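You operate a simulated robot arm through the tools that you are given. There is no shell and no other tool. Be economical: measure what you need, move in short steps, check, and stop when the job is done.

You run a simulated robot arm. Do the job below in one go: nothing can be reset, and whatever is moved stays where it is left.

Task
Stack the wash beaker labelled "71" from the top of the service cupboard on top of the wash beaker marked "74". Then turn the pump bleed dial to 4 bleed. Then put the pouch labelled "73" from the counter beside the sealer on the keyboard on unit one. Then turn the swabs knob to LOW. Then open the middle service drawer, take the order form and put it in the inside of the middle service drawer, then shut the drawer. Then put the grey note card on the top of the incubator. Then take the blue job card and put it in the inside of the green report tray. Then put the tape roll from the top of the dosing bench on top of the paper carton. Then put the fridge tube that says "A9" from the top of the dosing bench on top of the bottle thermometer. Then close the plain sink door. Then push the rinse drawer shut. Keep to this order. Set down upright: grey note card, blue job card, fridge tube.

It is judged by the outcome, as a careful person would: the job done as asked, and still so three seconds after it is handed in. It fails if anything else is knocked over, pushed out of place, dropped, spilled or broken.

Robot
A 7-joint arm with a two-finger parallel gripper on a trunk, on a base that drives. Base frame: it is fixed to the floor where the robot stands at the start and does not move with it; the origin is under the middle of the robot, x ahead of it, y to its left, z up; the surface under the hand at the start is at about z = 86. Lengths are in cm, angles in rad, forces in N, time in s.
Its first joint turns from -2.897 to 2.897 rad. Places, roughly: blue job card [-75, 50, 100]; bottle thermometer [-50, 400, 100]; fridge tube [-50, 375, 100]; grey note card [-75, 25, 100]; inside of the green report tray (15x15 cm) [-88, 86, 78]; inside of the middle service drawer [70, -40, 40]; keyboard on unit one (44x15x3 cm) [-220, 110, 110]; middle service drawer [60, -50, 50]; order form [-100, -100, 75]; paper carton [-75, 400, 100]; plain sink door [-10, 350, 40]; pouch [-25, -100, 75]; pump bleed dial [70, -60, 110]; rinse drawer [-230, 360, 100]; swabs knob [-80, -110, 90]; tape roll (7x7x3 cm) [-60, 390, 90]; top of the incubator [-230, 160, 160]; wash beaker [75, 0, 100]. Payload 4.4 kg.
Tool frame: the origin (TCP) lies between the finger pads and is the grasp point; the fingertips stand 2.3 cm ahead of it; z points along the fingers, y is the line along which they close. The gripper opens to 9.4 cm. The fingers are 3.8 cm wide and 1 cm thick; the gripper's body (5.4 by 9.6 cm) begins 3.9 cm behind the TCP.
Orientation is that of the tool frame in the base frame, as a unit quaternion [w, x, y, z]. With the fingers straight down and closing along the base's y, the tool's x points along the base's -x, its y along +y and its z along -z.

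Tools
- The arm moves only by the tool apply_moves. Its argument "series" is a list of rows, each an object (a shift or turn left out is 0, a gripper value left out holds the last) with "offset": the shift along the base's x, y, z in cm, a list of three; "angular": the turn, a rotation vector about the base's x, y, z in rad, a list of three. In form: [{"offset": [dx, dy, dz], "angular": [rx, ry, rz]}, ...]. A call has 1 to 12 rows; each row shifts and turns the commanded pose from where the row before left it. "gripper" is the closure in counts, from 0 (fully open) to 255 (shut), set as the call begins (left out, the last holds). A row lasts 0.2 s, in which the tool goes at most 5 cm and 0.15 rad; a call with a longer step from one row to the next is refused whole, and so is a gripper value outside its range. Where a pose cannot be reached the arm comes as near as it can. A force on the tool above 40 N (or 10 N above the force at the start of the call, whichever is more), or a blocked arm, ends the call early, and 0.2 s more pass. Each finger travels about 10.8 cm/s and halts on what it meets, pressing with about 34 N; the grip force reading is that of the motor and also rises with nothing between the fingers. The clock runs only during rows and for 0.2 s after the last one: add rows that do not move to give the fingers time. The reply holds the time, the measured pose of the TCP, the force on the tool along the base axes, the opening and the grip force, in the units named above and with some noise, with the torque about the TCP (base axes, N m) and any sound that the robot's microphone picked up.
- Cameras (640 x 400 px; columns grow to the right, rows downward): "scene" is now at [16.86, 24.95, 142.84]; the picture's right is [0.17, -0.99, -0.00], its down [-0.92, -0.16, -0.36] and it looks along [0.36, 0.06, -0.93] (base axes); focal length 214 px, centre (320, 200). "wrist" rides on the gripper at [8.6, 1.6, -7.5] in the tool frame; the picture's right is [-0.18, 0.98, 0.00], its down [-0.58, -0.11, -0.81] and it looks along [-0.79, -0.15, 0.59] (tool axes); focal length 243 px, centre (320, 200).
- get_image(camera): a new picture of that camera. It takes no simulated time.
- base_move(legs): drives the robot by 1 to 6 legs, each [ahead, left, turn to the left] in cm, cm and rad, along the robot's own axes; the way and the turn of a leg run together, so that a leg with both is an arc; at most 150 cm and 3.142 rad a leg. The arm and the cameras ride along, it lands a little off, and it stops where it bumps. It gives what a move gives.
- aim_head(pan, tilt): turns the head with the scene camera to pan (to the left, within 2.094 rad either way) and tilt (down, from -0.506 to 1.204), counted from straight ahead of the robot. It gives what a move gives.
- point_at(camera, pixels): there is no depth. For up to 12 entries [column, row, z] of the newest picture of that camera ("zoom" is the newest enlarged one), the place [x, y] in the base frame at which the ray of that pixel passes the height z, good to about 0.3 cm, but the place of the scene camera against the robot may be out by one fixed shift of up to 1.8 cm in any direction. It takes no simulated time.
- zoom(camera, box): a new picture of the part [left, top, right, bottom] of that camera's present view, enlarged. It takes no simulated time.
- sign_off(): hands the job in; it is judged then, once.

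Keep the steps short. Do not move on a guess: measure, check each grasp and each placing, and mend mistakes. In all there are 350 turns and 270 pictures (those below and enlarged ones count). Leave the gripper open and the arm clear of the work at the hand-in unless told otherwise, and finish with a single line.

The tools are called after "Call:" by a JSON object that holds its "fn" and its "kwargs". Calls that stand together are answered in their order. apply_moves: Moves the arm, as the interface text tells. Its arguments: {"type":"object","properties":{"series":{"type":"array","items":{"type":"object","properties":{"offset":{"type":"array","items":{"type":"number"}},"angular":{"type":"array","items":{"type":"number"}}}}},"gripper":{"type":"number"}},"required":["series"]} The other tools are called the same way: base_move (legs) drives the base; aim_head (pan, tilt) turns the head that bears the scene camera; get_image (camera) takes a picture; point_at (camera, pixels) gives the place at which the rays of pixels pass given heights; zoom (camera, box) takes an enlarged picture of a part of a camera's view; sign_off () hands the job in.

At the start:

```text
time: 0.0
position: [46.39, -43.27, 128.99]
orientation: [0.0, 0.0, 1.0, 0.0]
contact_force: [-0.5, 0.3, 0.3]
moment: [0.03, -0.01, -0.01]
grip_width: 9.4
grasp_force: 0.1
robot x, y, heading: [-0.25, -0.24, -0.001]
head pan, tilt: [0.168, 1.201]
```

scene: 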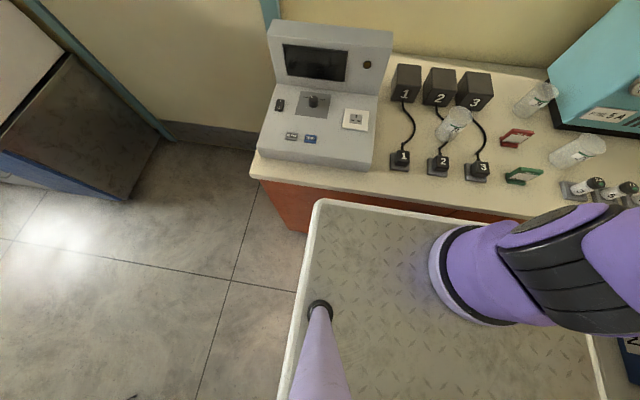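
wrist: 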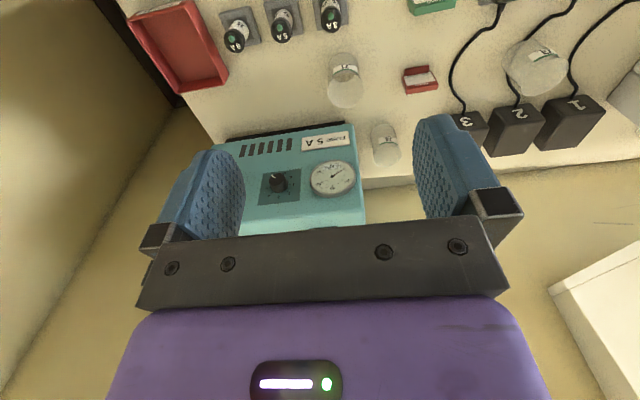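

I see the counter with beakers and a pump box. I'll enlarge the scene view over the beakers first, and the wrist view.

Call:
{"fn": "zoom", "kwargs": {"camera": "scene", "box": [380, 50, 640, 212]}}

Call:
{"fn": "zoom", "kwargs": {"camera": "wrist", "box": [120, 0, 640, 240]}}

```text
2.46 times, centred on (510, 131) of scene
```

zoom: 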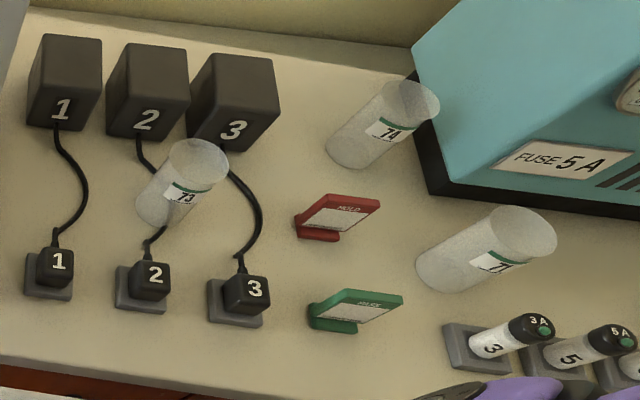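

```text
1.23 times, centred on (380, 120) of wrist
```

zoom: 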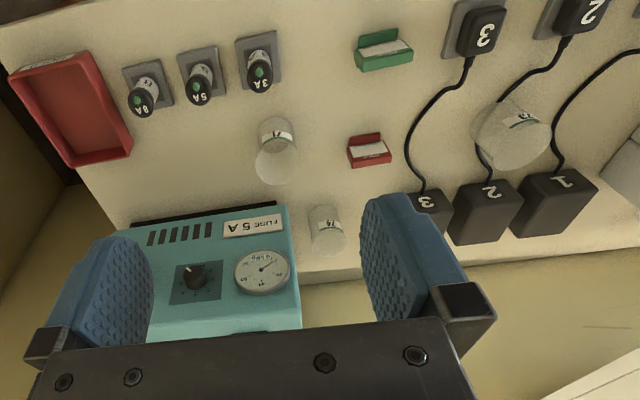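

Beaker 71 is the nearer one, right of the red/green cards; 74 is the back one beside the pump. I'll get places from both cameras (the newest zoom is the wrist one).

Call:
{"fn": "point_at", "kwargs": {"camera": "zoom", "pixels": [[277, 128, 86], [276, 168, 86], [276, 168, 92], [276, 168, 96], [325, 215, 86], [328, 244, 86], [328, 244, 92], [328, 244, 96]]}}

Call:
{"fn": "point_at", "kwargs": {"camera": "scene", "pixels": [[560, 158, 86], [592, 145, 86], [592, 145, 92], [592, 145, 96], [525, 109, 86], [545, 91, 86], [545, 91, 92], [545, 91, 96]]}}

```text
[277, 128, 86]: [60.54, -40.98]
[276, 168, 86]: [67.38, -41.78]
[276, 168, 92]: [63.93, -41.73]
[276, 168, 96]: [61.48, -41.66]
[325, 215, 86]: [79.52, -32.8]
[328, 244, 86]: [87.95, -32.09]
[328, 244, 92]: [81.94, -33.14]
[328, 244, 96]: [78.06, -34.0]
```

```text
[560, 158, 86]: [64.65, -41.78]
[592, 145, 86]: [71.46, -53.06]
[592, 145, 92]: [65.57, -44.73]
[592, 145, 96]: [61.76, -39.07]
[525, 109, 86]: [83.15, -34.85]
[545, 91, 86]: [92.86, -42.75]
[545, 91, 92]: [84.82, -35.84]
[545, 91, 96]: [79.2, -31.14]
```

Beaker 71 is at about (62, -41), 74 at about (81, -34), next to the pump. I'll turn the hand so the fingers close along x (camera on the +y side, away from the pump) while moving toward a spot above 71, high up.

Call:
{"fn": "apply_moves", "kwargs": {"series": [{"offset": [1.3, 0, 0], "angular": [0, 0, -0.1428]}, {"offset": [1.3, 0, 0], "angular": [0, 0, -0.1428]}, {"offset": [1.3, 0, 0], "angular": [0, 0, -0.1428]}, {"offset": [1.3, 0, 0], "angular": [0, 0, -0.1428]}, {"offset": [1.3, 0, 0], "angular": [0, 0, -0.1428]}, {"offset": [1.3, 0, -2], "angular": [0, 0, -0.1428]}, {"offset": [1.3, 0, -2], "angular": [0, 0, -0.1428]}, {"offset": [1.3, 0, -2], "angular": [0, 0, -0.1428]}, {"offset": [1.3, 0, -2], "angular": [0, 0, -0.1428]}, {"offset": [1.3, 0, -2], "angular": [0, 0, -0.1428]}, {"offset": [1.3, 0, -2], "angular": [0, 0, -0.1428]}, {"offset": [0, 0, 0]}]}}

Call:
{"fn": "get_image", "kwargs": {"camera": "wrist"}}

Call:
{"fn": "get_image", "kwargs": {"camera": "scene"}}

```text
time: 2.6
position: [60.81, -43.33, 117.08]
orientation: [0.0, 0.707, 0.707, 0.0]
contact_force: [0.2, -0.5, -0.1]
moment: [0.01, -0.03, -0.02]
grip_width: 9.41
grasp_force: 0.2
robot x, y, heading: [0.17, 0.2, -0.002]
head pan, tilt: [0.168, 1.201]
```

```text
265 pictures are left
```

wrist: 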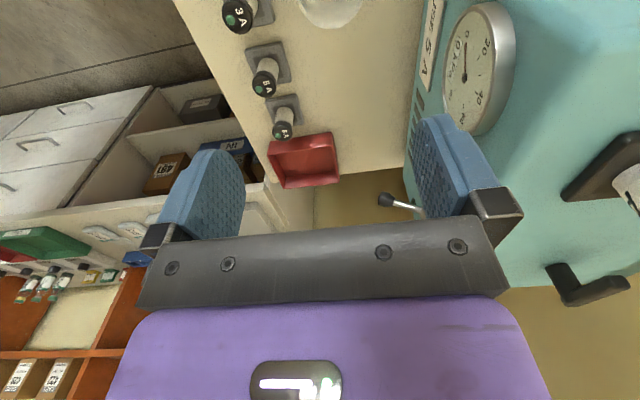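

```text
264 pictures are left
```

scene: 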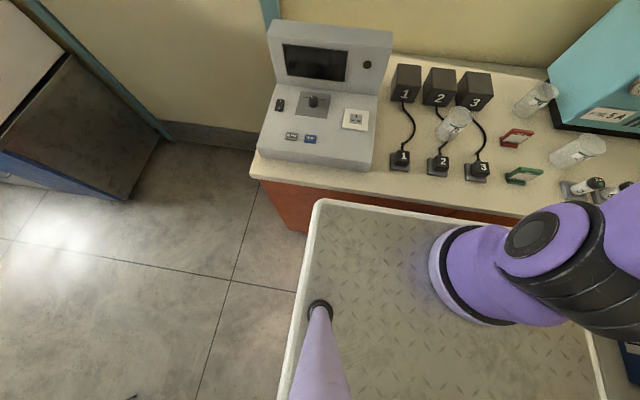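

The beaker 71 shows only at the top edge (330, 5). I'll shift the hand +y by 12 to see it ahead, and aim the head right.

Call:
{"fn": "apply_moves", "kwargs": {"series": [{"offset": [0, 4, 0]}, {"offset": [0, 4, 0]}, {"offset": [0, 4, 0]}, {"offset": [0, 0, 0]}]}}

Call:
{"fn": "aim_head", "kwargs": {"pan": -0.5, "tilt": 0.8}}

Call:
{"fn": "get_image", "kwargs": {"camera": "wrist"}}

Call:
{"fn": "get_image", "kwargs": {"camera": "scene"}}

```text
time: 3.6
position: [60.58, -31.25, 116.94]
orientation: [0.0, 0.707, 0.707, 0.001]
contact_force: [0.0, -0.1, -0.2]
moment: [0.03, 0.0, -0.03]
grip_width: 9.37
grasp_force: 0.0
robot x, y, heading: [-0.13, -0.22, 0.001]
head pan, tilt: [0.168, 1.201]
```

```text
time: 4.6
position: [60.52, -31.39, 116.92]
orientation: [0.0, 0.707, 0.707, 0.001]
contact_force: [-0.5, -0.2, 0.2]
moment: [0.0, 0.01, 0.0]
grip_width: 9.4
grasp_force: 0.0
robot x, y, heading: [-0.0, 0.22, 0.0]
head pan, tilt: [-0.499, 0.799]
```

```text
263 pictures are left
```

wrist: 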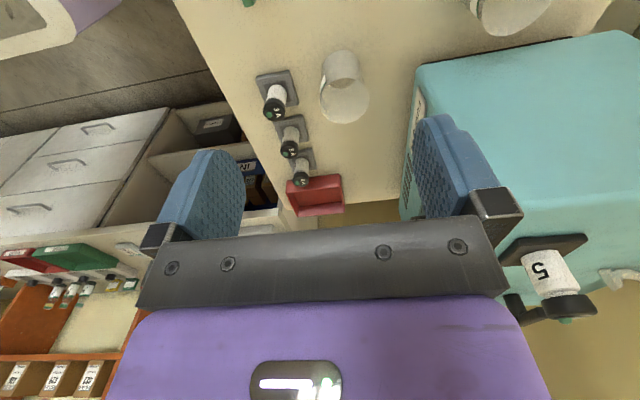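

```text
262 pictures are left
```

scene: 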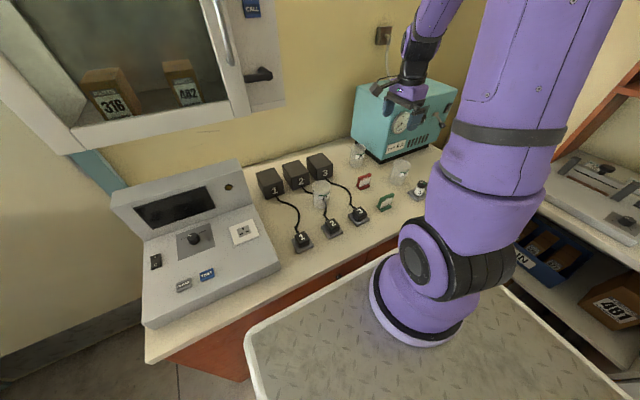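

I'll enlarge the wrist view around both beakers.

Call:
{"fn": "zoom", "kwargs": {"camera": "wrist", "box": [440, 0, 600, 100]}}

Call:
{"fn": "zoom", "kwargs": {"camera": "wrist", "box": [270, 30, 430, 130]}}

```text
4.00 times, centred on (520, 50) of wrist
```

zoom: 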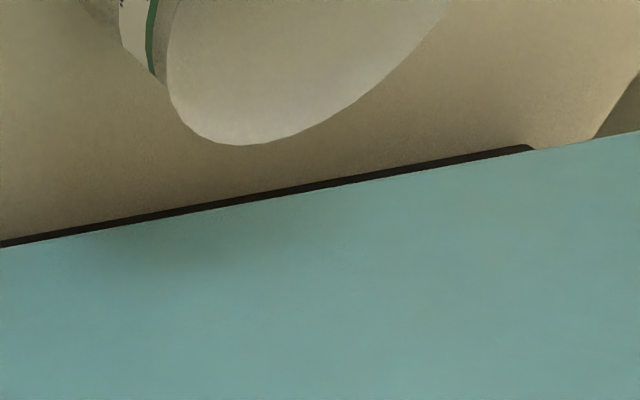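

```text
4.00 times, centred on (350, 80) of wrist
```

zoom: 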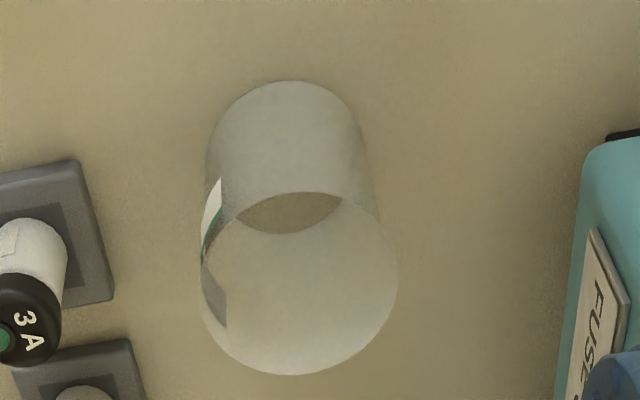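

Beaker 71: base ellipse centre about (288,157), rim ellipse centre about (298,284) in the zoom. Measuring centre, edges and height.

Call:
{"fn": "point_at", "kwargs": {"camera": "zoom", "pixels": [[288, 157, 86], [208, 157, 86], [366, 157, 86], [288, 80, 86], [288, 234, 86], [298, 284, 92], [298, 284, 94], [298, 284, 96], [201, 284, 94], [398, 284, 94], [295, 192, 94], [295, 375, 94]]}}

```text
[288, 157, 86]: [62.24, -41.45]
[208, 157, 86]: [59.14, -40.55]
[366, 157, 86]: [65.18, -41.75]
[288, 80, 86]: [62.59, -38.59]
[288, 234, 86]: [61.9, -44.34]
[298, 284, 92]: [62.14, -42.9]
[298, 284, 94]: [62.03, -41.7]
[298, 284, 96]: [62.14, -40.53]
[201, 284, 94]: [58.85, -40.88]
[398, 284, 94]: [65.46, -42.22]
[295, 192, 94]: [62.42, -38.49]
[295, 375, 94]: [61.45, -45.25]
```

Beaker 71: centre (62.1, -41.6), base z 86, rim about 94, 6.0–6.7 wide. Now I'll look at 74: move to about (76, -26) still high.

Call:
{"fn": "apply_moves", "kwargs": {"series": [{"offset": [4, 1.3, 0]}, {"offset": [4, 1.3, 0]}, {"offset": [4, 1.3, 0]}, {"offset": [3.5, 1.3, 0]}, {"offset": [0, 0, 0]}]}}

Call:
{"fn": "zoom", "kwargs": {"camera": "wrist", "box": [280, 0, 480, 125]}}

```text
time: 5.8
position: [76.26, -26.13, 116.93]
orientation: [0.0, 0.707, 0.707, 0.0]
contact_force: [0.1, 0.1, -0.1]
moment: [0.0, -0.04, 0.0]
grip_width: 9.41
grasp_force: 0.0
robot x, y, heading: [-0.07, 0.02, -0.004]
head pan, tilt: [-0.499, 0.799]
```

```text
3.20 times, centred on (380, 62) of wrist
```

zoom: 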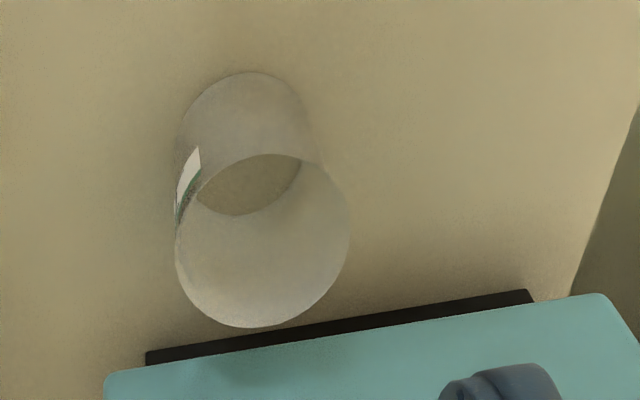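

Beaker 74: base centre ~(246,144), rim centre ~(262,240) in the zoom.

Call:
{"fn": "point_at", "kwargs": {"camera": "zoom", "pixels": [[246, 144, 86], [178, 150, 86], [315, 140, 86], [262, 240, 94.2], [175, 245, 94.2], [350, 235, 94.2], [280, 154, 94.2], [248, 328, 94.2], [150, 355, 86], [530, 292, 86], [105, 376, 110], [600, 294, 110]]}}

```text
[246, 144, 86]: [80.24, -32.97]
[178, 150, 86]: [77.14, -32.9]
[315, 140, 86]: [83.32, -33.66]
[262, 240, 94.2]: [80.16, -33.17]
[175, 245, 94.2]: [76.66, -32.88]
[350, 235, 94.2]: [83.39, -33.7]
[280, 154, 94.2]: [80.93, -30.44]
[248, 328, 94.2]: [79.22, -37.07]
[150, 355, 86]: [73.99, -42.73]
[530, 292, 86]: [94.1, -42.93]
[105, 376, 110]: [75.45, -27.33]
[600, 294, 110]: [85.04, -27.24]
```

Beaker 74 centre ≈ (80.1, -33.4), with the pump side at y ≈ -42.7, so enough room. Go over 71 and descend to grasp height.

Call:
{"fn": "apply_moves", "kwargs": {"gripper": 30, "series": [{"offset": [-4, -4, 0]}, {"offset": [-4, -4, 0]}, {"offset": [-3.2, -4, 0]}, {"offset": [-2.96, -3.5, 0]}, {"offset": [0, 0, -4.5]}, {"offset": [0, 0, -4.5]}, {"offset": [0, 0, -4.5]}, {"offset": [0, 0, -3]}, {"offset": [0, 0, 0]}]}}

Call:
{"fn": "get_image", "kwargs": {"camera": "wrist"}}

```text
refused: row 1 steps farther than a row can; nothing moved
```

```text
258 pictures are left
```

wrist: 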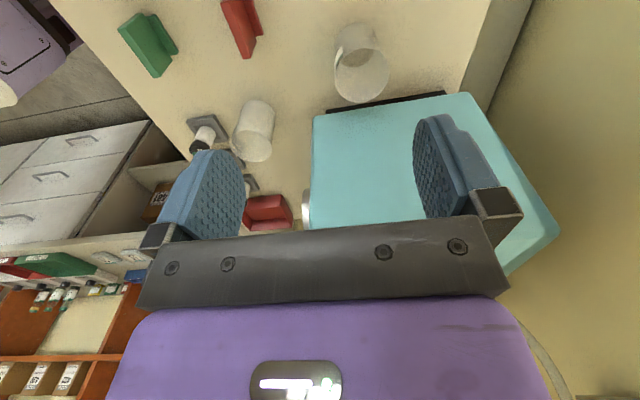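

The step was too long diagonally; split it.

Call:
{"fn": "apply_moves", "kwargs": {"gripper": 30, "series": [{"offset": [-2.83, -3.1, 0]}, {"offset": [-2.83, -3.1, 0]}, {"offset": [-2.83, -3.1, 0]}, {"offset": [-2.83, -3.1, 0]}, {"offset": [-2.84, -3.07, 0]}, {"offset": [0, 0, -4.5]}, {"offset": [0, 0, -4.5]}, {"offset": [0, 0, -4.5]}, {"offset": [0, 0, -3]}, {"offset": [0, 0, 0]}]}}

Call:
{"fn": "get_image", "kwargs": {"camera": "wrist"}}

```text
time: 8.0
position: [61.85, -41.49, 100.58]
orientation: [0.0, 0.707, 0.707, 0.0]
contact_force: [-0.1, -0.2, -0.8]
moment: [-0.01, -0.01, -0.01]
grip_width: 8.31
grasp_force: 0.1
robot x, y, heading: [-0.35, -0.15, 0.002]
head pan, tilt: [-0.499, 0.799]
```

```text
257 pictures are left
```

wrist: 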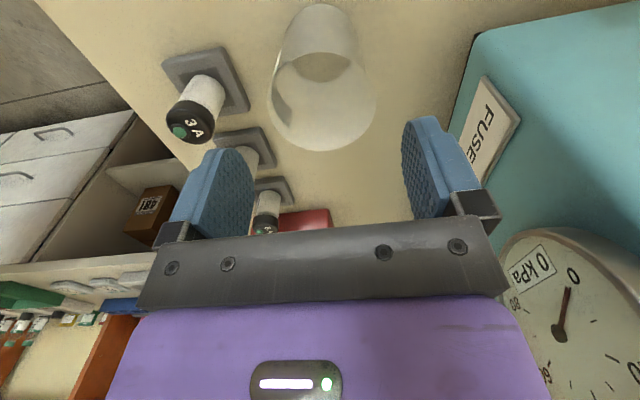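

The rim ellipse centre (325,100) lies where the tool axis predicts (320,103). Descend 9 cm.

Call:
{"fn": "apply_moves", "kwargs": {"series": [{"offset": [0.2, 0, -3]}, {"offset": [0, 0, -3]}, {"offset": [0, 0, -3]}, {"offset": [0, 0, 0]}]}}

Call:
{"fn": "get_image", "kwargs": {"camera": "wrist"}}

```text
time: 9.0
position: [62.3, -41.38, 91.37]
orientation: [0.0, 0.707, 0.707, 0.001]
contact_force: [0.0, -0.9, 0.3]
moment: [-0.01, -0.04, 0.0]
grip_width: 8.29
grasp_force: 0.0
robot x, y, heading: [-0.03, -0.05, 0.0]
head pan, tilt: [-0.499, 0.799]
```

```text
256 pictures are left
```

wrist: 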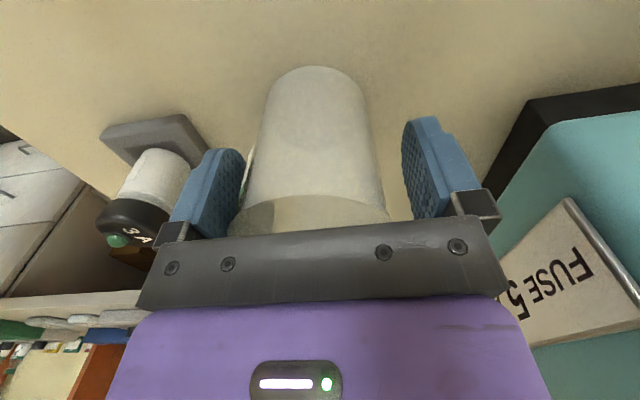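

The beaker sits between the fingers. Close.

Call:
{"fn": "apply_moves", "kwargs": {"gripper": 120, "series": [{}, {}, {}, {}]}}

```text
time: 10.0
position: [62.28, -41.27, 91.46]
orientation: [0.0, 0.707, 0.707, 0.0]
contact_force: [-0.2, 0.0, 0.5]
moment: [-0.01, 0.05, -0.02]
grip_width: 6.09
grasp_force: 33.9
robot x, y, heading: [-0.05, -0.01, -0.004]
head pan, tilt: [-0.499, 0.799]
```

Gripped (6.1 wide). Lift 15 cm and carry to above 74.

Call:
{"fn": "apply_moves", "kwargs": {"series": [{"offset": [0, 0, 3]}, {"offset": [0, 0, 4]}, {"offset": [0, 0, 4]}, {"offset": [0, 0, 4]}, {"offset": [0, 0, 0]}, {"offset": [3.0, 1.4, 0]}, {"offset": [3.0, 1.4, 0]}, {"offset": [3.0, 1.4, 0]}, {"offset": [3.0, 1.4, 0]}, {"offset": [3.0, 1.3, 0]}, {"offset": [2.9, 1.3, 0]}, {}]}}

Call:
{"fn": "get_image", "kwargs": {"camera": "wrist"}}

Call:
{"fn": "zoom", "kwargs": {"camera": "scene", "box": [300, 60, 500, 200]}}

```text
time: 11.7
position: [67.23, -39.36, 106.32]
orientation: [-0.004, 0.71, 0.704, -0.002]
contact_force: [-9.4, 1.9, 2.8]
moment: [-0.17, -0.86, 0.02]
grip_width: 4.99
grasp_force: 0.1
robot x, y, heading: [-0.19, -0.0, 0.001]
head pan, tilt: [-0.499, 0.799]
stopped in row 8: the force on the tool passed its limit at 70 N (the readings are from after the stop); the commanded pose is now the measured one
```

```text
255 pictures are left
```

wrist: 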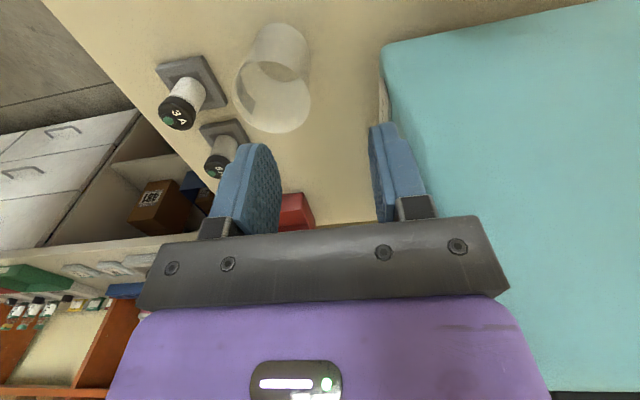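

```text
2.86 times, centred on (400, 130) of scene
```

zoom: 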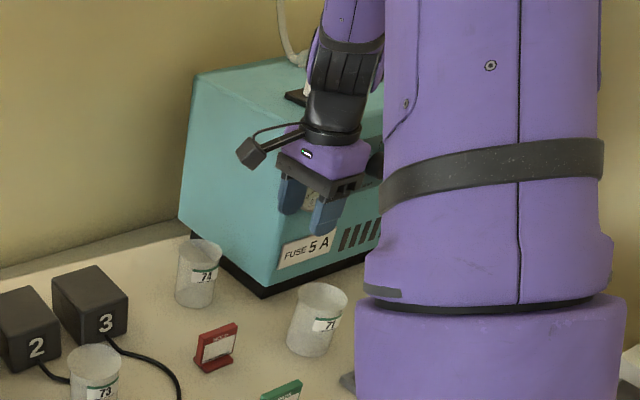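

The beaker wasn't lifted (it slipped and still stands), and the hand touched the pump's corner. Back off in -x and look at the state.

Call:
{"fn": "apply_moves", "kwargs": {"gripper": 30, "series": [{"offset": [-3, 0, 0]}, {"offset": [-3, 0, 0]}, {"offset": [0, 3, 2]}, {"offset": [0, 4, 2]}, {"offset": [0, 4, 2]}, {"offset": [0, 0, 4]}, {}]}}

Call:
{"fn": "get_image", "kwargs": {"camera": "wrist"}}

Call:
{"fn": "zoom", "kwargs": {"camera": "scene", "box": [300, 60, 500, 200]}}

```text
time: 13.2
position: [60.94, -28.36, 116.67]
orientation: [-0.003, 0.709, 0.705, -0.003]
contact_force: [-0.2, -0.2, -0.2]
moment: [0.01, 0.04, 0.02]
grip_width: 8.3
grasp_force: 0.1
robot x, y, heading: [0.17, 0.09, 0.001]
head pan, tilt: [-0.499, 0.799]
```

```text
253 pictures are left
```

wrist: 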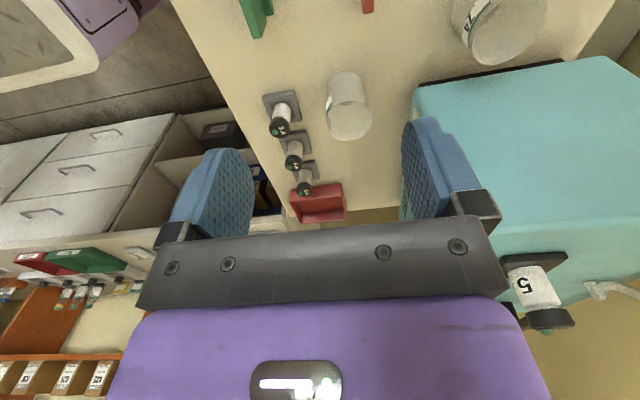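

```text
2.86 times, centred on (400, 130) of scene
```

zoom: 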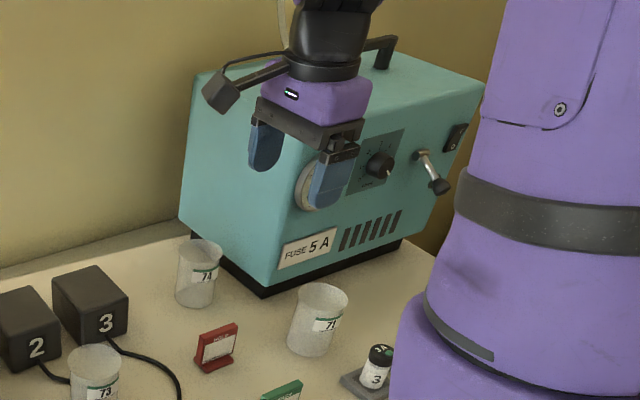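

Everything still stands. Re-measure beaker 71.

Call:
{"fn": "zoom", "kwargs": {"camera": "wrist", "box": [270, 50, 430, 150]}}

```text
4.00 times, centred on (350, 100) of wrist
```

zoom: 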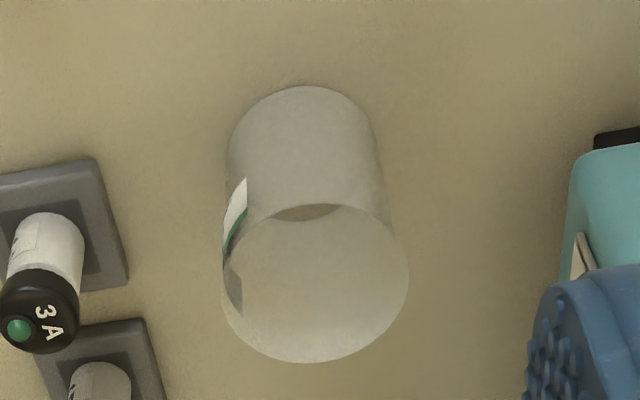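

Call:
{"fn": "point_at", "kwargs": {"camera": "zoom", "pixels": [[306, 86, 86], [306, 222, 86], [228, 152, 86], [380, 152, 86], [315, 283, 94], [222, 283, 94], [409, 278, 94], [318, 204, 94], [308, 363, 94]]}}

```text
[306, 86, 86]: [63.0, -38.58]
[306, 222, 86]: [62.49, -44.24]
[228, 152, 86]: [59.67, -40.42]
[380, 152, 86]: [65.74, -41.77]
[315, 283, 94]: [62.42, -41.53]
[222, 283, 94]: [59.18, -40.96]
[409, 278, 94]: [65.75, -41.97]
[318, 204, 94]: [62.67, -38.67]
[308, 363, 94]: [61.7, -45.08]
```

Beaker 71 is unmoved at (62.5, -41.6). Grasp again and lift slowly this time.

Call:
{"fn": "apply_moves", "kwargs": {"series": [{"offset": [0.5, -4.4, 0]}, {"offset": [0.5, -4.4, 0]}, {"offset": [0.5, -4.4, 0]}, {"offset": [0, 0, -4.5]}, {"offset": [0, 0, -4.5]}, {"offset": [0, 0, -4.5]}, {"offset": [0, 0, -4.5]}, {"offset": [0, 0, -4.5]}, {"offset": [0, 0, -3.0]}, {}]}}

Call:
{"fn": "apply_moves", "kwargs": {"gripper": 255, "series": [{}, {}, {}, {}, {}, {}]}}

Call:
{"fn": "apply_moves", "kwargs": {"series": [{"offset": [0, 0, 0.3]}, {"offset": [0, 0, 0.3]}, {"offset": [0, 0, 0.4]}, {"offset": [0, 0, 0.5]}, {"offset": [0, 0, 0.5]}, {}]}}

Call:
{"fn": "get_image", "kwargs": {"camera": "wrist"}}

```text
time: 15.4
position: [62.98, -41.5, 90.82]
orientation: [-0.003, 0.709, 0.705, -0.002]
contact_force: [-0.2, 0.0, 0.5]
moment: [0.03, 0.02, 0.02]
grip_width: 8.3
grasp_force: 0.0
robot x, y, heading: [0.32, 0.14, 0.003]
head pan, tilt: [-0.499, 0.799]
```

```text
time: 16.9
position: [62.89, -41.48, 90.77]
orientation: [-0.002, 0.71, 0.704, -0.001]
contact_force: [1.0, 0.3, 0.4]
moment: [0.01, 0.05, 0.02]
grip_width: 6.04
grasp_force: 34.0
robot x, y, heading: [-0.05, -0.31, 0.001]
head pan, tilt: [-0.499, 0.799]
```

```text
time: 18.2
position: [63.0, -41.63, 92.78]
orientation: [-0.003, 0.71, 0.705, -0.001]
contact_force: [0.3, 0.9, -0.6]
moment: [0.0, -0.02, -0.06]
grip_width: 6.04
grasp_force: 34.2
robot x, y, heading: [-0.19, -0.34, -0.004]
head pan, tilt: [-0.499, 0.799]
```

```text
250 pictures are left
```

wrist: 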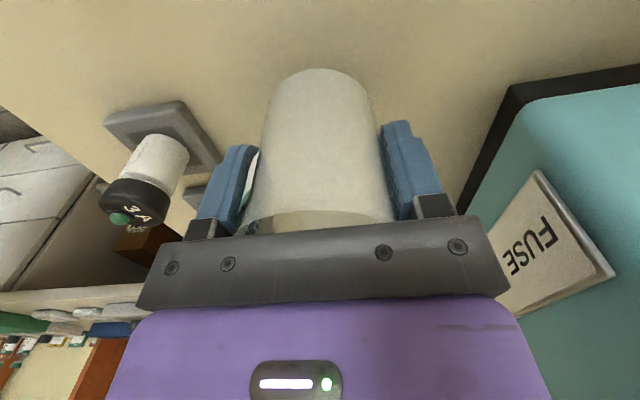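

It's lifting with the hand now (grip 6.04). Keep slow: up 13 cm.

Call:
{"fn": "apply_moves", "kwargs": {"series": [{"offset": [0, 0, 0.8]}, {"offset": [0, 0, 1.1]}, {"offset": [0, 0, 1.3]}, {"offset": [0, 0, 1.4]}, {"offset": [0, 0, 1.4]}, {"offset": [0, 0, 1.4]}, {"offset": [0, 0, 1.4]}, {"offset": [0, 0, 1.4]}, {"offset": [0, 0, 1.3]}, {"offset": [0, 0, 1.1]}, {"offset": [0, 0, 0.6]}, {}]}}

Call:
{"fn": "apply_moves", "kwargs": {"series": [{"offset": [0, 0.8, 0]}, {"offset": [0, 1.4, 0]}, {"offset": [0, 1.5, 0]}, {"offset": [0, 1.5, 0]}, {"offset": [0, 1.5, 0]}, {"offset": [0, 1.1, 0]}, {"offset": [0, 0.6, 0]}, {}]}}

Call:
{"fn": "get_image", "kwargs": {"camera": "wrist"}}

```text
time: 20.9
position: [62.86, -41.52, 105.93]
orientation: [-0.002, 0.71, 0.704, -0.001]
contact_force: [-0.7, 0.5, -0.4]
moment: [0.02, 0.0, 0.0]
grip_width: 6.02
grasp_force: 34.2
robot x, y, heading: [-0.03, -0.11, 0.004]
head pan, tilt: [-0.499, 0.799]
```

```text
time: 22.6
position: [62.69, -33.11, 105.88]
orientation: [-0.002, 0.71, 0.705, -0.002]
contact_force: [0.9, -1.1, -0.2]
moment: [0.0, -0.01, 0.0]
grip_width: 6.04
grasp_force: 33.3
robot x, y, heading: [0.16, -0.33, 0.003]
head pan, tilt: [-0.499, 0.799]
```

```text
249 pictures are left
```

wrist: 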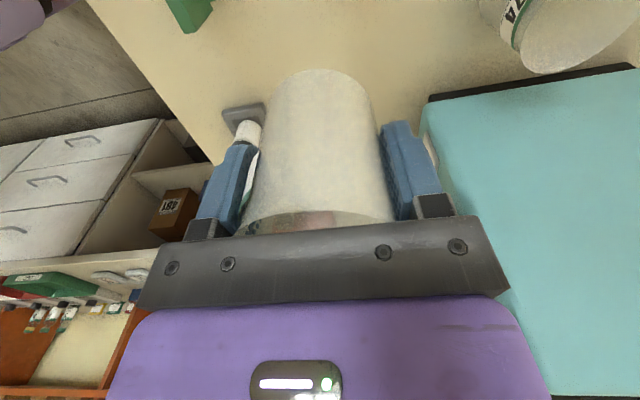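

Held firmly. Move +17.2 in x to above 74 with a -0.2 y trim.

Call:
{"fn": "apply_moves", "kwargs": {"series": [{"offset": [0.8, 0, 0]}, {"offset": [1.5, 0, 0]}, {"offset": [2, 0, 0]}, {"offset": [2, 0, 0]}, {"offset": [2, 0, 0]}, {"offset": [2, 0, 0]}, {"offset": [2, 0, 0]}, {"offset": [2, 0, 0]}, {"offset": [1.5, -0.2, 0]}, {"offset": [0.9, 0, 0]}, {"offset": [0.5, 0, 0]}, {}]}}

Call:
{"fn": "get_image", "kwargs": {"camera": "wrist"}}

Call:
{"fn": "zoom", "kwargs": {"camera": "scene", "box": [320, 80, 460, 180]}}

```text
time: 25.2
position: [79.95, -33.38, 105.94]
orientation: [-0.003, 0.709, 0.705, -0.001]
contact_force: [0.9, 0.5, -2.0]
moment: [-0.02, 0.07, -0.02]
grip_width: 6.0
grasp_force: 33.9
robot x, y, heading: [0.14, -0.23, 0.002]
head pan, tilt: [-0.499, 0.799]
```

```text
248 pictures are left
```

wrist: 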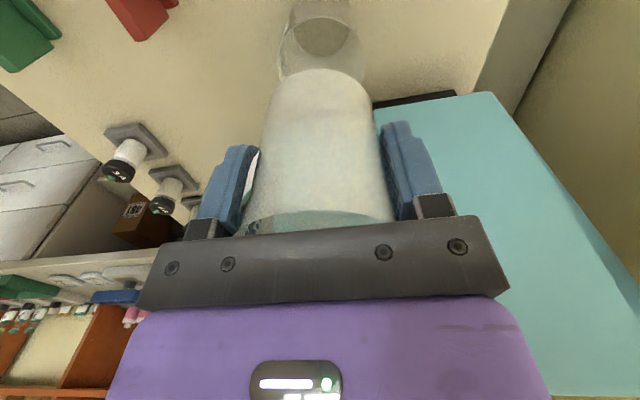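

```text
4.00 times, centred on (390, 130) of scene
```

zoom: 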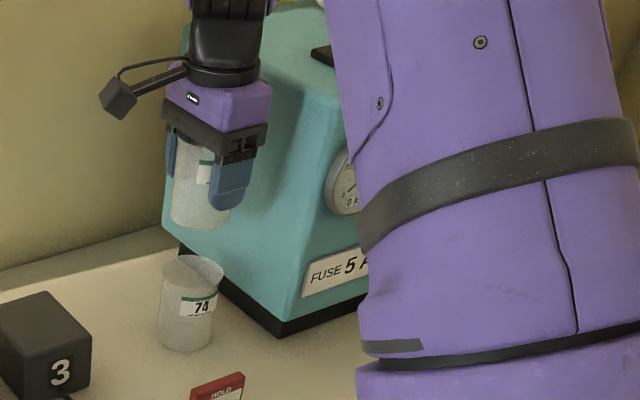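

Aligned by eye. Lower to just above 74's rim (TCP 100) and check.

Call:
{"fn": "apply_moves", "kwargs": {"series": [{"offset": [0.1, 0, -1]}, {"offset": [0, 0, -1.5]}, {"offset": [0, 0, -1.5]}, {"offset": [0, 0, -1]}, {"offset": [0, 0, -0.6]}, {}]}}

Call:
{"fn": "zoom", "kwargs": {"camera": "wrist", "box": [200, 0, 440, 150]}}

Call:
{"fn": "zoom", "kwargs": {"camera": "scene", "box": [330, 100, 430, 170]}}

```text
time: 26.6
position: [80.11, -33.44, 100.33]
orientation: [-0.003, 0.71, 0.705, -0.001]
contact_force: [-0.3, 0.0, -0.7]
moment: [-0.03, -0.02, 0.02]
grip_width: 6.03
grasp_force: 34.3
robot x, y, heading: [-0.25, -0.02, -0.0]
head pan, tilt: [-0.499, 0.799]
```

```text
2.67 times, centred on (320, 75) of wrist
```

zoom: 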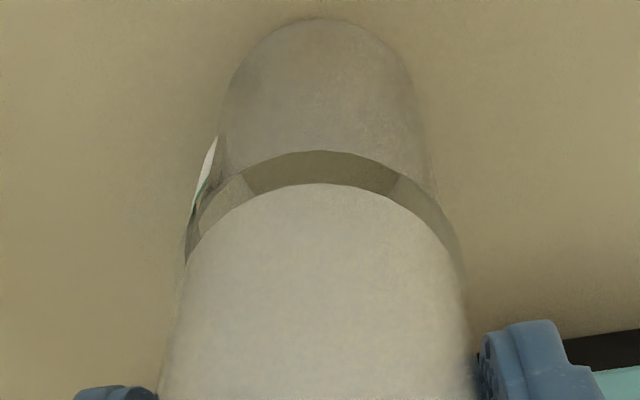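

```text
5.71 times, centred on (380, 135) of scene
```

zoom: 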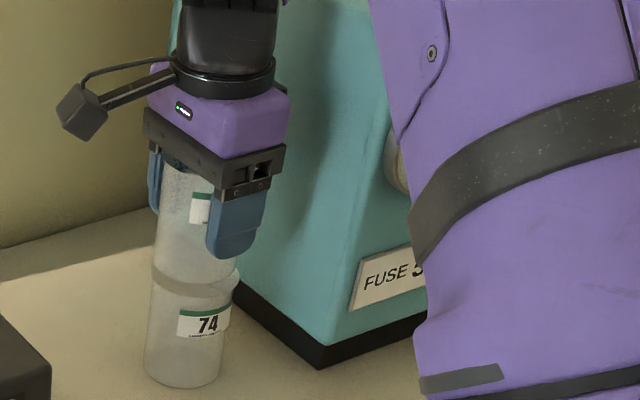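

Well centred. Lower slowly, watching force.

Call:
{"fn": "apply_moves", "kwargs": {"series": [{"offset": [0, 0, -0.4]}, {"offset": [0, 0, -0.4]}, {"offset": [0, 0, -0.3]}, {}]}}

Call:
{"fn": "zoom", "kwargs": {"camera": "wrist", "box": [200, 0, 440, 150]}}

```text
time: 27.6
position: [80.25, -33.41, 99.37]
orientation: [-0.001, 0.71, 0.704, -0.001]
contact_force: [-0.1, 1.2, 18.2]
moment: [0.08, -0.17, 0.01]
grip_width: 6.04
grasp_force: 33.7
robot x, y, heading: [0.13, 0.29, 0.002]
head pan, tilt: [-0.499, 0.799]
```

```text
2.67 times, centred on (320, 75) of wrist
```

zoom: 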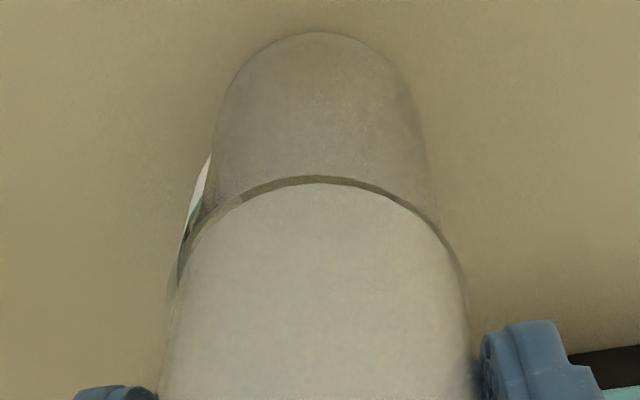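

Contact at z 99.35 (18 N up): it stands on 74's rim. Ease by 0.2, then open.

Call:
{"fn": "apply_moves", "kwargs": {"series": [{"offset": [0, 0, 0.15]}, {}]}}

Call:
{"fn": "apply_moves", "kwargs": {"gripper": 30, "series": [{}, {}, {}]}}

Call:
{"fn": "zoom", "kwargs": {"camera": "wrist", "box": [200, 0, 440, 150]}}

Call:
{"fn": "zoom", "kwargs": {"camera": "scene", "box": [330, 100, 430, 170]}}

```text
time: 28.2
position: [80.15, -33.19, 99.32]
orientation: [-0.002, 0.71, 0.705, -0.002]
contact_force: [2.6, -1.2, 9.0]
moment: [-0.1, -0.26, -0.01]
grip_width: 6.06
grasp_force: 33.3
robot x, y, heading: [0.11, -0.14, 0.001]
head pan, tilt: [-0.499, 0.799]
```

```text
time: 29.1
position: [80.13, -33.27, 99.43]
orientation: [-0.003, 0.709, 0.705, -0.002]
contact_force: [0.0, -0.1, -0.3]
moment: [0.0, -0.01, 0.02]
grip_width: 8.29
grasp_force: 0.0
robot x, y, heading: [0.29, -0.12, -0.0]
head pan, tilt: [-0.499, 0.799]
```

```text
2.67 times, centred on (320, 75) of wrist
```

zoom: 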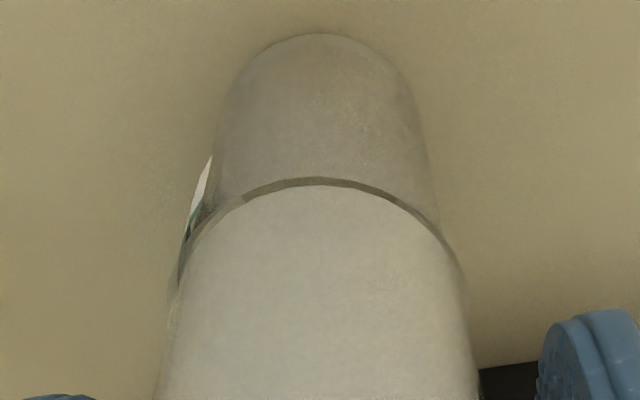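

```text
5.71 times, centred on (380, 135) of scene
```

zoom: 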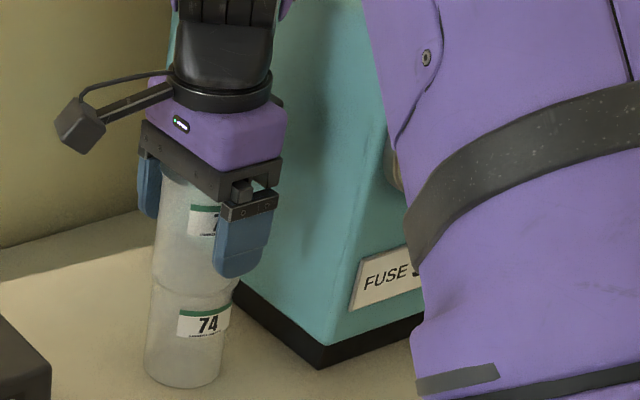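

71 stands on 74. Raise straight up, then retreat in -x.

Call:
{"fn": "apply_moves", "kwargs": {"series": [{"offset": [0, 0, 2]}, {"offset": [0, 0, 3]}, {"offset": [0, 0, 4]}, {"offset": [0, 0, 4]}, {"offset": [0, 0, 4]}, {"offset": [-4, 0, 0]}, {"offset": [-5, 0, 0]}, {"offset": [-5, 0, 0]}, {"offset": [-5, 0, 0]}, {"offset": [-5, 0, 0]}, {}]}}

Call:
{"fn": "zoom", "kwargs": {"camera": "scene", "box": [320, 60, 520, 200]}}

Call:
{"fn": "get_image", "kwargs": {"camera": "wrist"}}

```text
time: 31.4
position: [56.24, -33.36, 116.48]
orientation: [-0.003, 0.71, 0.705, -0.002]
contact_force: [-0.3, -0.3, -0.1]
moment: [0.0, 0.02, 0.01]
grip_width: 8.28
grasp_force: 0.0
robot x, y, heading: [-0.03, -0.04, 0.004]
head pan, tilt: [-0.499, 0.799]
```

```text
2.86 times, centred on (420, 130) of scene
```

zoom: 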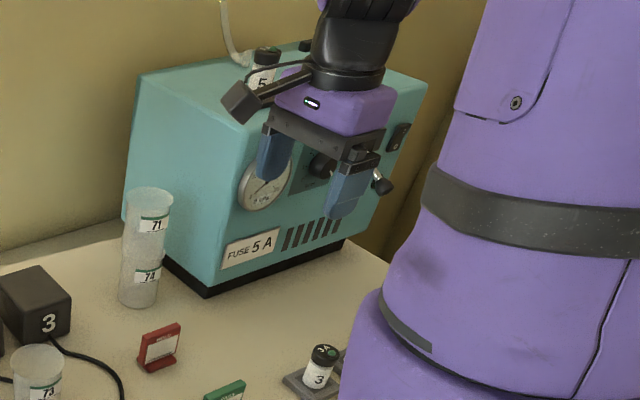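

```text
240 pictures are left
```

wrist: 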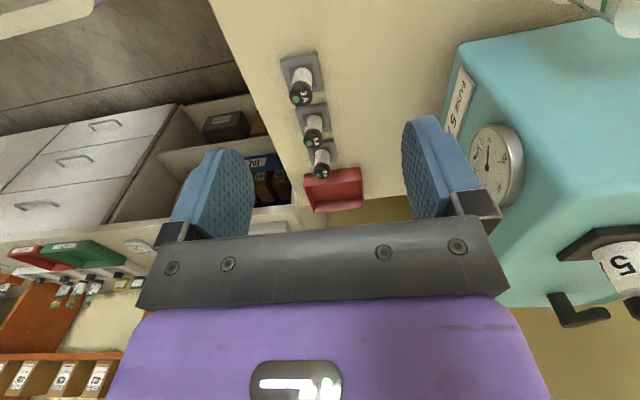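

The 71/74 stack is fine. Next the dial on the pump's front face (facing -x). First turn yaw back (camera toward +x), moving toward y≈-52.

Call:
{"fn": "apply_moves", "kwargs": {"gripper": 120, "series": [{"offset": [-0.5, -1.7, 0], "angular": [0, 0, 0.1428]}, {"offset": [-0.5, -1.7, 0], "angular": [0, 0, 0.1428]}, {"offset": [-0.5, -1.7, 0], "angular": [0, 0, 0.1428]}, {"offset": [-0.5, -1.7, 0], "angular": [0, 0, 0.1428]}, {"offset": [-0.5, -1.7, 0], "angular": [0, 0, 0.1428]}, {"offset": [-0.5, -1.7, 0], "angular": [0, 0, 0.1428]}, {"offset": [-0.5, -1.7, 0], "angular": [0, 0, 0.1428]}, {"offset": [-0.5, -1.7, 0], "angular": [0, 0, 0.1428]}, {"offset": [-0.5, -1.7, 0], "angular": [0, 0, 0.1428]}, {"offset": [-0.5, -1.7, 0], "angular": [0, 0, 0.1428]}, {"offset": [-0.5, -1.7, 0], "angular": [0, 0, 0.1428]}, {}]}}

Call:
{"fn": "apply_moves", "kwargs": {"series": [{"angular": [0, -0.1428, 0]}, {"angular": [0, -0.1428, 0]}, {"angular": [0, -0.1428, 0]}, {"angular": [0, -0.1428, 0]}, {"angular": [0, -0.1428, 0]}, {}]}}

Call:
{"fn": "get_image", "kwargs": {"camera": "wrist"}}

```text
time: 34.0
position: [50.46, -52.14, 116.55]
orientation: [-0.001, 0.003, 1.0, -0.002]
contact_force: [0.3, -0.4, 0.1]
moment: [0.01, 0.01, 0.02]
grip_width: 4.98
grasp_force: 0.1
robot x, y, heading: [0.25, 0.09, -0.001]
head pan, tilt: [-0.499, 0.799]
```

```text
time: 35.5
position: [50.7, -52.11, 116.45]
orientation: [0.349, 0.006, 0.937, -0.002]
contact_force: [-0.2, 0.3, -0.3]
moment: [0.03, 0.0, 0.02]
grip_width: 4.97
grasp_force: 0.0
robot x, y, heading: [0.03, -0.3, -0.001]
head pan, tilt: [-0.499, 0.799]
```

```text
239 pictures are left
```

wrist: 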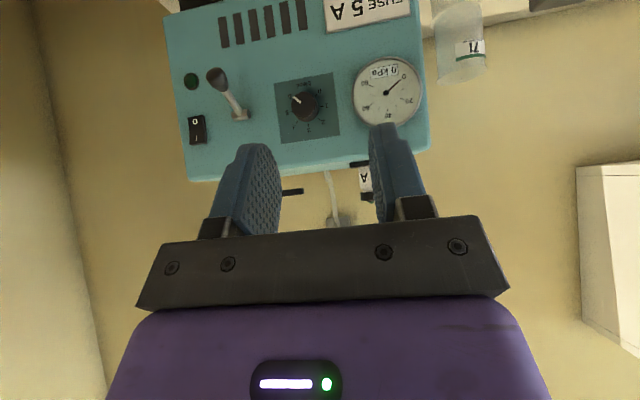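

Good view of the front (upside-down). Enlarge the dial.

Call:
{"fn": "zoom", "kwargs": {"camera": "wrist", "box": [260, 60, 356, 156]}}

```text
4.17 times, centred on (308, 108) of wrist
```

zoom: 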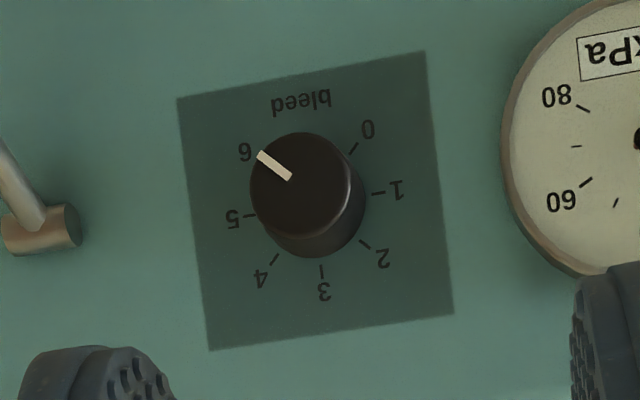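

Dial points at 6; 4 is two steps (90°) counterclockwise seen from the front. Get rays for the knob centre and edges.

Call:
{"fn": "point_at", "kwargs": {"camera": "zoom", "pixels": [[300, 185, 104], [300, 185, 108], [300, 185, 112], [322, 205, 104], [322, 205, 108], [322, 205, 112], [250, 190, 108], [360, 190, 108], [180, 98, 108], [425, 52, 108], [210, 350, 112], [453, 313, 112]]}}

```text
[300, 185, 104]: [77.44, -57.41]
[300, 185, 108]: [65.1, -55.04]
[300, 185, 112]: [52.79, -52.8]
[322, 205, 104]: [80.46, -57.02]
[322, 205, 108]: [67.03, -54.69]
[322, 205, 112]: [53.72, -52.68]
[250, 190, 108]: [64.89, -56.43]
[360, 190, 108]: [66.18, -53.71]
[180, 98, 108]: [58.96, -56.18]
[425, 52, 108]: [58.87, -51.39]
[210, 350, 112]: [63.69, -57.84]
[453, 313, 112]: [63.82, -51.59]
```

Knob centre about (71–73, -56, 106.2), ~3.3 wide. Pitch the hand to horizontal, in front of the knob at x≈53, then look.

Call:
{"fn": "apply_moves", "kwargs": {"series": [{"offset": [0, -0.6, -1.5], "angular": [0, -0.1428, 0]}, {"offset": [0, -0.6, -1.5], "angular": [0, -0.1428, 0]}, {"offset": [0, -0.6, -1.5], "angular": [0, -0.1428, 0]}, {"offset": [0, -0.6, -1.5], "angular": [0, -0.1428, 0]}, {"offset": [0, -0.7, -2], "angular": [0, -0.1428, 0]}, {"offset": [0, -0.7, -2.2], "angular": [0, -0.1428, 0]}, {}]}}

Call:
{"fn": "get_image", "kwargs": {"camera": "wrist"}}

```text
time: 37.0
position: [50.56, -55.95, 106.16]
orientation: [0.707, 0.005, 0.707, 0.001]
contact_force: [0.9, -0.5, 0.0]
moment: [0.01, 0.02, -0.03]
grip_width: 4.97
grasp_force: 0.1
robot x, y, heading: [-0.04, 0.09, -0.0]
head pan, tilt: [-0.499, 0.799]
```

```text
237 pictures are left
```

wrist: 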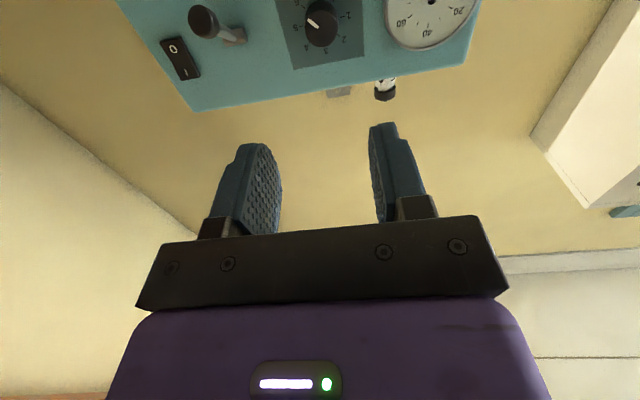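

Knob front at ≈(70.6, -56, 106.2), lever tip at ≈(66.6, -65, 103) – out of the way. I'll pre-roll the hand +90° about x (camera on +y side), then grip and turn -90°.

Call:
{"fn": "apply_moves", "kwargs": {"series": [{"angular": [0.1428, 0, 0]}, {"angular": [0.1428, 0, 0]}, {"angular": [0.1428, 0, 0]}, {"angular": [0.1428, 0, 0]}, {"angular": [0.1428, 0, 0]}, {"angular": [0.1428, 0, 0]}, {"angular": [0.1428, 0, 0]}, {"angular": [0.1428, 0, 0]}, {"angular": [0.1428, 0, 0]}, {"angular": [0.1428, 0, 0]}, {"angular": [0.1428, 0, 0]}, {}]}}

Call:
{"fn": "apply_moves", "kwargs": {"series": [{"offset": [4, 0, 0]}, {"offset": [4, 0, 0]}, {"offset": [3.5, 0, 0]}, {}]}}

Call:
{"fn": "get_image", "kwargs": {"camera": "wrist"}}

```text
time: 39.6
position: [50.72, -55.78, 106.15]
orientation: [0.496, 0.503, 0.499, 0.501]
contact_force: [-0.2, 0.4, -0.5]
moment: [0.02, -0.01, 0.0]
grip_width: 5.0
grasp_force: 0.0
robot x, y, heading: [0.21, 0.06, 0.001]
head pan, tilt: [-0.499, 0.799]
```

```text
time: 40.6
position: [62.08, -55.77, 106.3]
orientation: [0.496, 0.503, 0.5, 0.502]
contact_force: [-0.1, 1.1, -0.2]
moment: [0.0, -0.01, 0.01]
grip_width: 4.98
grasp_force: 0.0
robot x, y, heading: [0.27, -0.12, -0.002]
head pan, tilt: [-0.499, 0.799]
```

```text
236 pictures are left
```

wrist: 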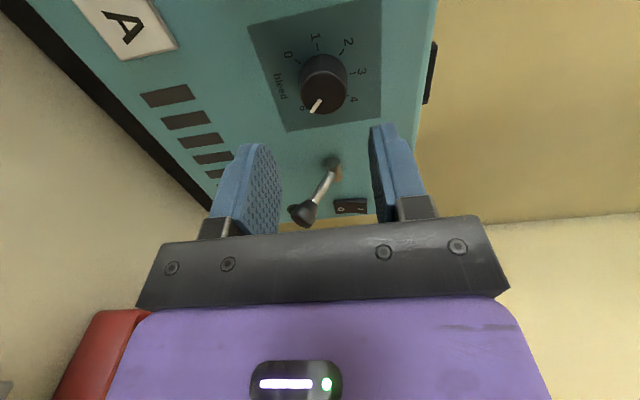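

Knob front is straight ahead, ~7.9 cm off. Advance 7.2 (tips overlapping the knob ~1.4 cm).

Call:
{"fn": "apply_moves", "kwargs": {"series": [{"offset": [2.5, 0, 0.1]}, {"offset": [2.5, 0, 0.1]}, {"offset": [2.2, -0.1, 0]}, {}]}}

Call:
{"fn": "get_image", "kwargs": {"camera": "wrist"}}

```text
time: 41.6
position: [69.37, -55.84, 106.49]
orientation: [0.496, 0.503, 0.5, 0.501]
contact_force: [0.4, -0.9, 0.8]
moment: [0.01, -0.02, 0.01]
grip_width: 4.97
grasp_force: 0.1
robot x, y, heading: [0.41, 0.09, -0.002]
head pan, tilt: [-0.499, 0.799]
```

```text
235 pictures are left
```

wrist: 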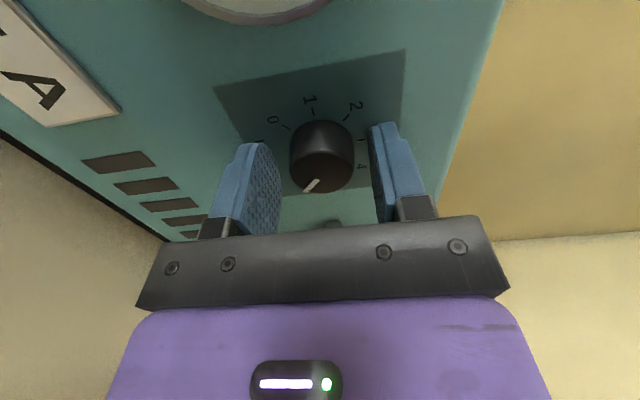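

Fingers straddle the knob. Close, check the grip.

Call:
{"fn": "apply_moves", "kwargs": {"gripper": 255, "series": [{}, {}, {}, {}]}}

Call:
{"fn": "apply_moves", "kwargs": {"series": [{"angular": [-0.1428, 0, 0]}, {"angular": [-0.1428, 0, 0]}, {"angular": [-0.1428, 0, 0]}, {"angular": [-0.1428, 0, 0]}, {}]}}

Call:
{"fn": "get_image", "kwargs": {"camera": "wrist"}}

```text
time: 42.6
position: [69.29, -55.85, 106.52]
orientation: [0.496, 0.503, 0.5, 0.501]
contact_force: [5.1, -2.9, 10.5]
moment: [-0.02, -0.27, -0.06]
grip_width: 3.31
grasp_force: 44.9
robot x, y, heading: [-0.15, 0.16, -0.005]
head pan, tilt: [-0.499, 0.799]
```

```text
time: 43.9
position: [69.39, -55.83, 106.47]
orientation: [0.619, 0.342, 0.621, 0.338]
contact_force: [1.8, 3.5, 12.8]
moment: [-0.01, -0.26, 0.19]
grip_width: 3.29
grasp_force: 45.0
robot x, y, heading: [-0.01, 0.18, -0.002]
head pan, tilt: [-0.499, 0.799]
```

```text
234 pictures are left
```

wrist: 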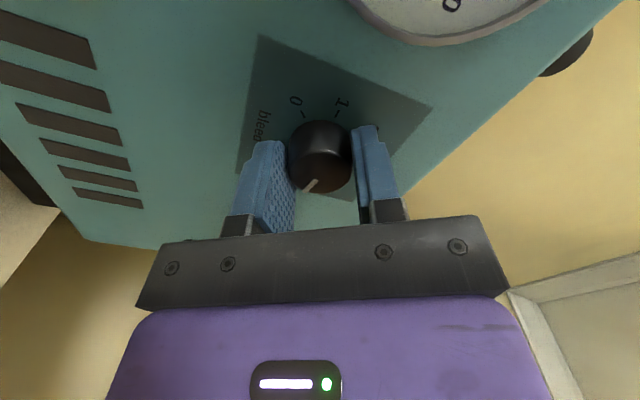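

The knob turns with the hand. Finish the remaining turn.

Call:
{"fn": "apply_moves", "kwargs": {"series": [{"angular": [-0.1428, 0, 0]}, {"angular": [-0.1428, 0, 0]}, {"angular": [-0.1428, 0, 0]}, {"angular": [-0.1428, 0, 0]}, {"angular": [-0.1428, 0, 0]}, {"angular": [-0.1428, 0, 0]}, {"angular": [-0.1428, 0, 0]}, {}]}}

Call:
{"fn": "apply_moves", "kwargs": {"gripper": 120, "series": [{}, {}, {"offset": [-3, 0, 0]}, {"offset": [-4, 0, 0]}, {}]}}

Call:
{"fn": "zoom", "kwargs": {"camera": "wrist", "box": [240, 0, 400, 140]}}

```text
time: 45.6
position: [69.32, -55.88, 106.4]
orientation: [0.706, 0.004, 0.708, 0.0]
contact_force: [-4.1, 0.6, 8.9]
moment: [-0.03, -0.32, 0.12]
grip_width: 3.28
grasp_force: 45.0
robot x, y, heading: [0.07, 0.0, 0.0]
head pan, tilt: [-0.499, 0.799]
```

```text
time: 46.9
position: [62.29, -55.93, 106.29]
orientation: [0.707, 0.004, 0.707, -0.001]
contact_force: [0.1, 0.0, -0.2]
moment: [0.0, 0.01, 0.02]
grip_width: 4.99
grasp_force: 0.0
robot x, y, heading: [-0.08, -0.19, 0.001]
head pan, tilt: [-0.499, 0.799]
```

```text
2.86 times, centred on (320, 70) of wrist
```

zoom: 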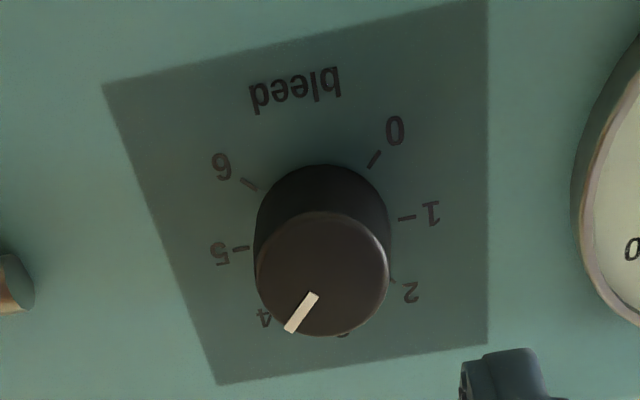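

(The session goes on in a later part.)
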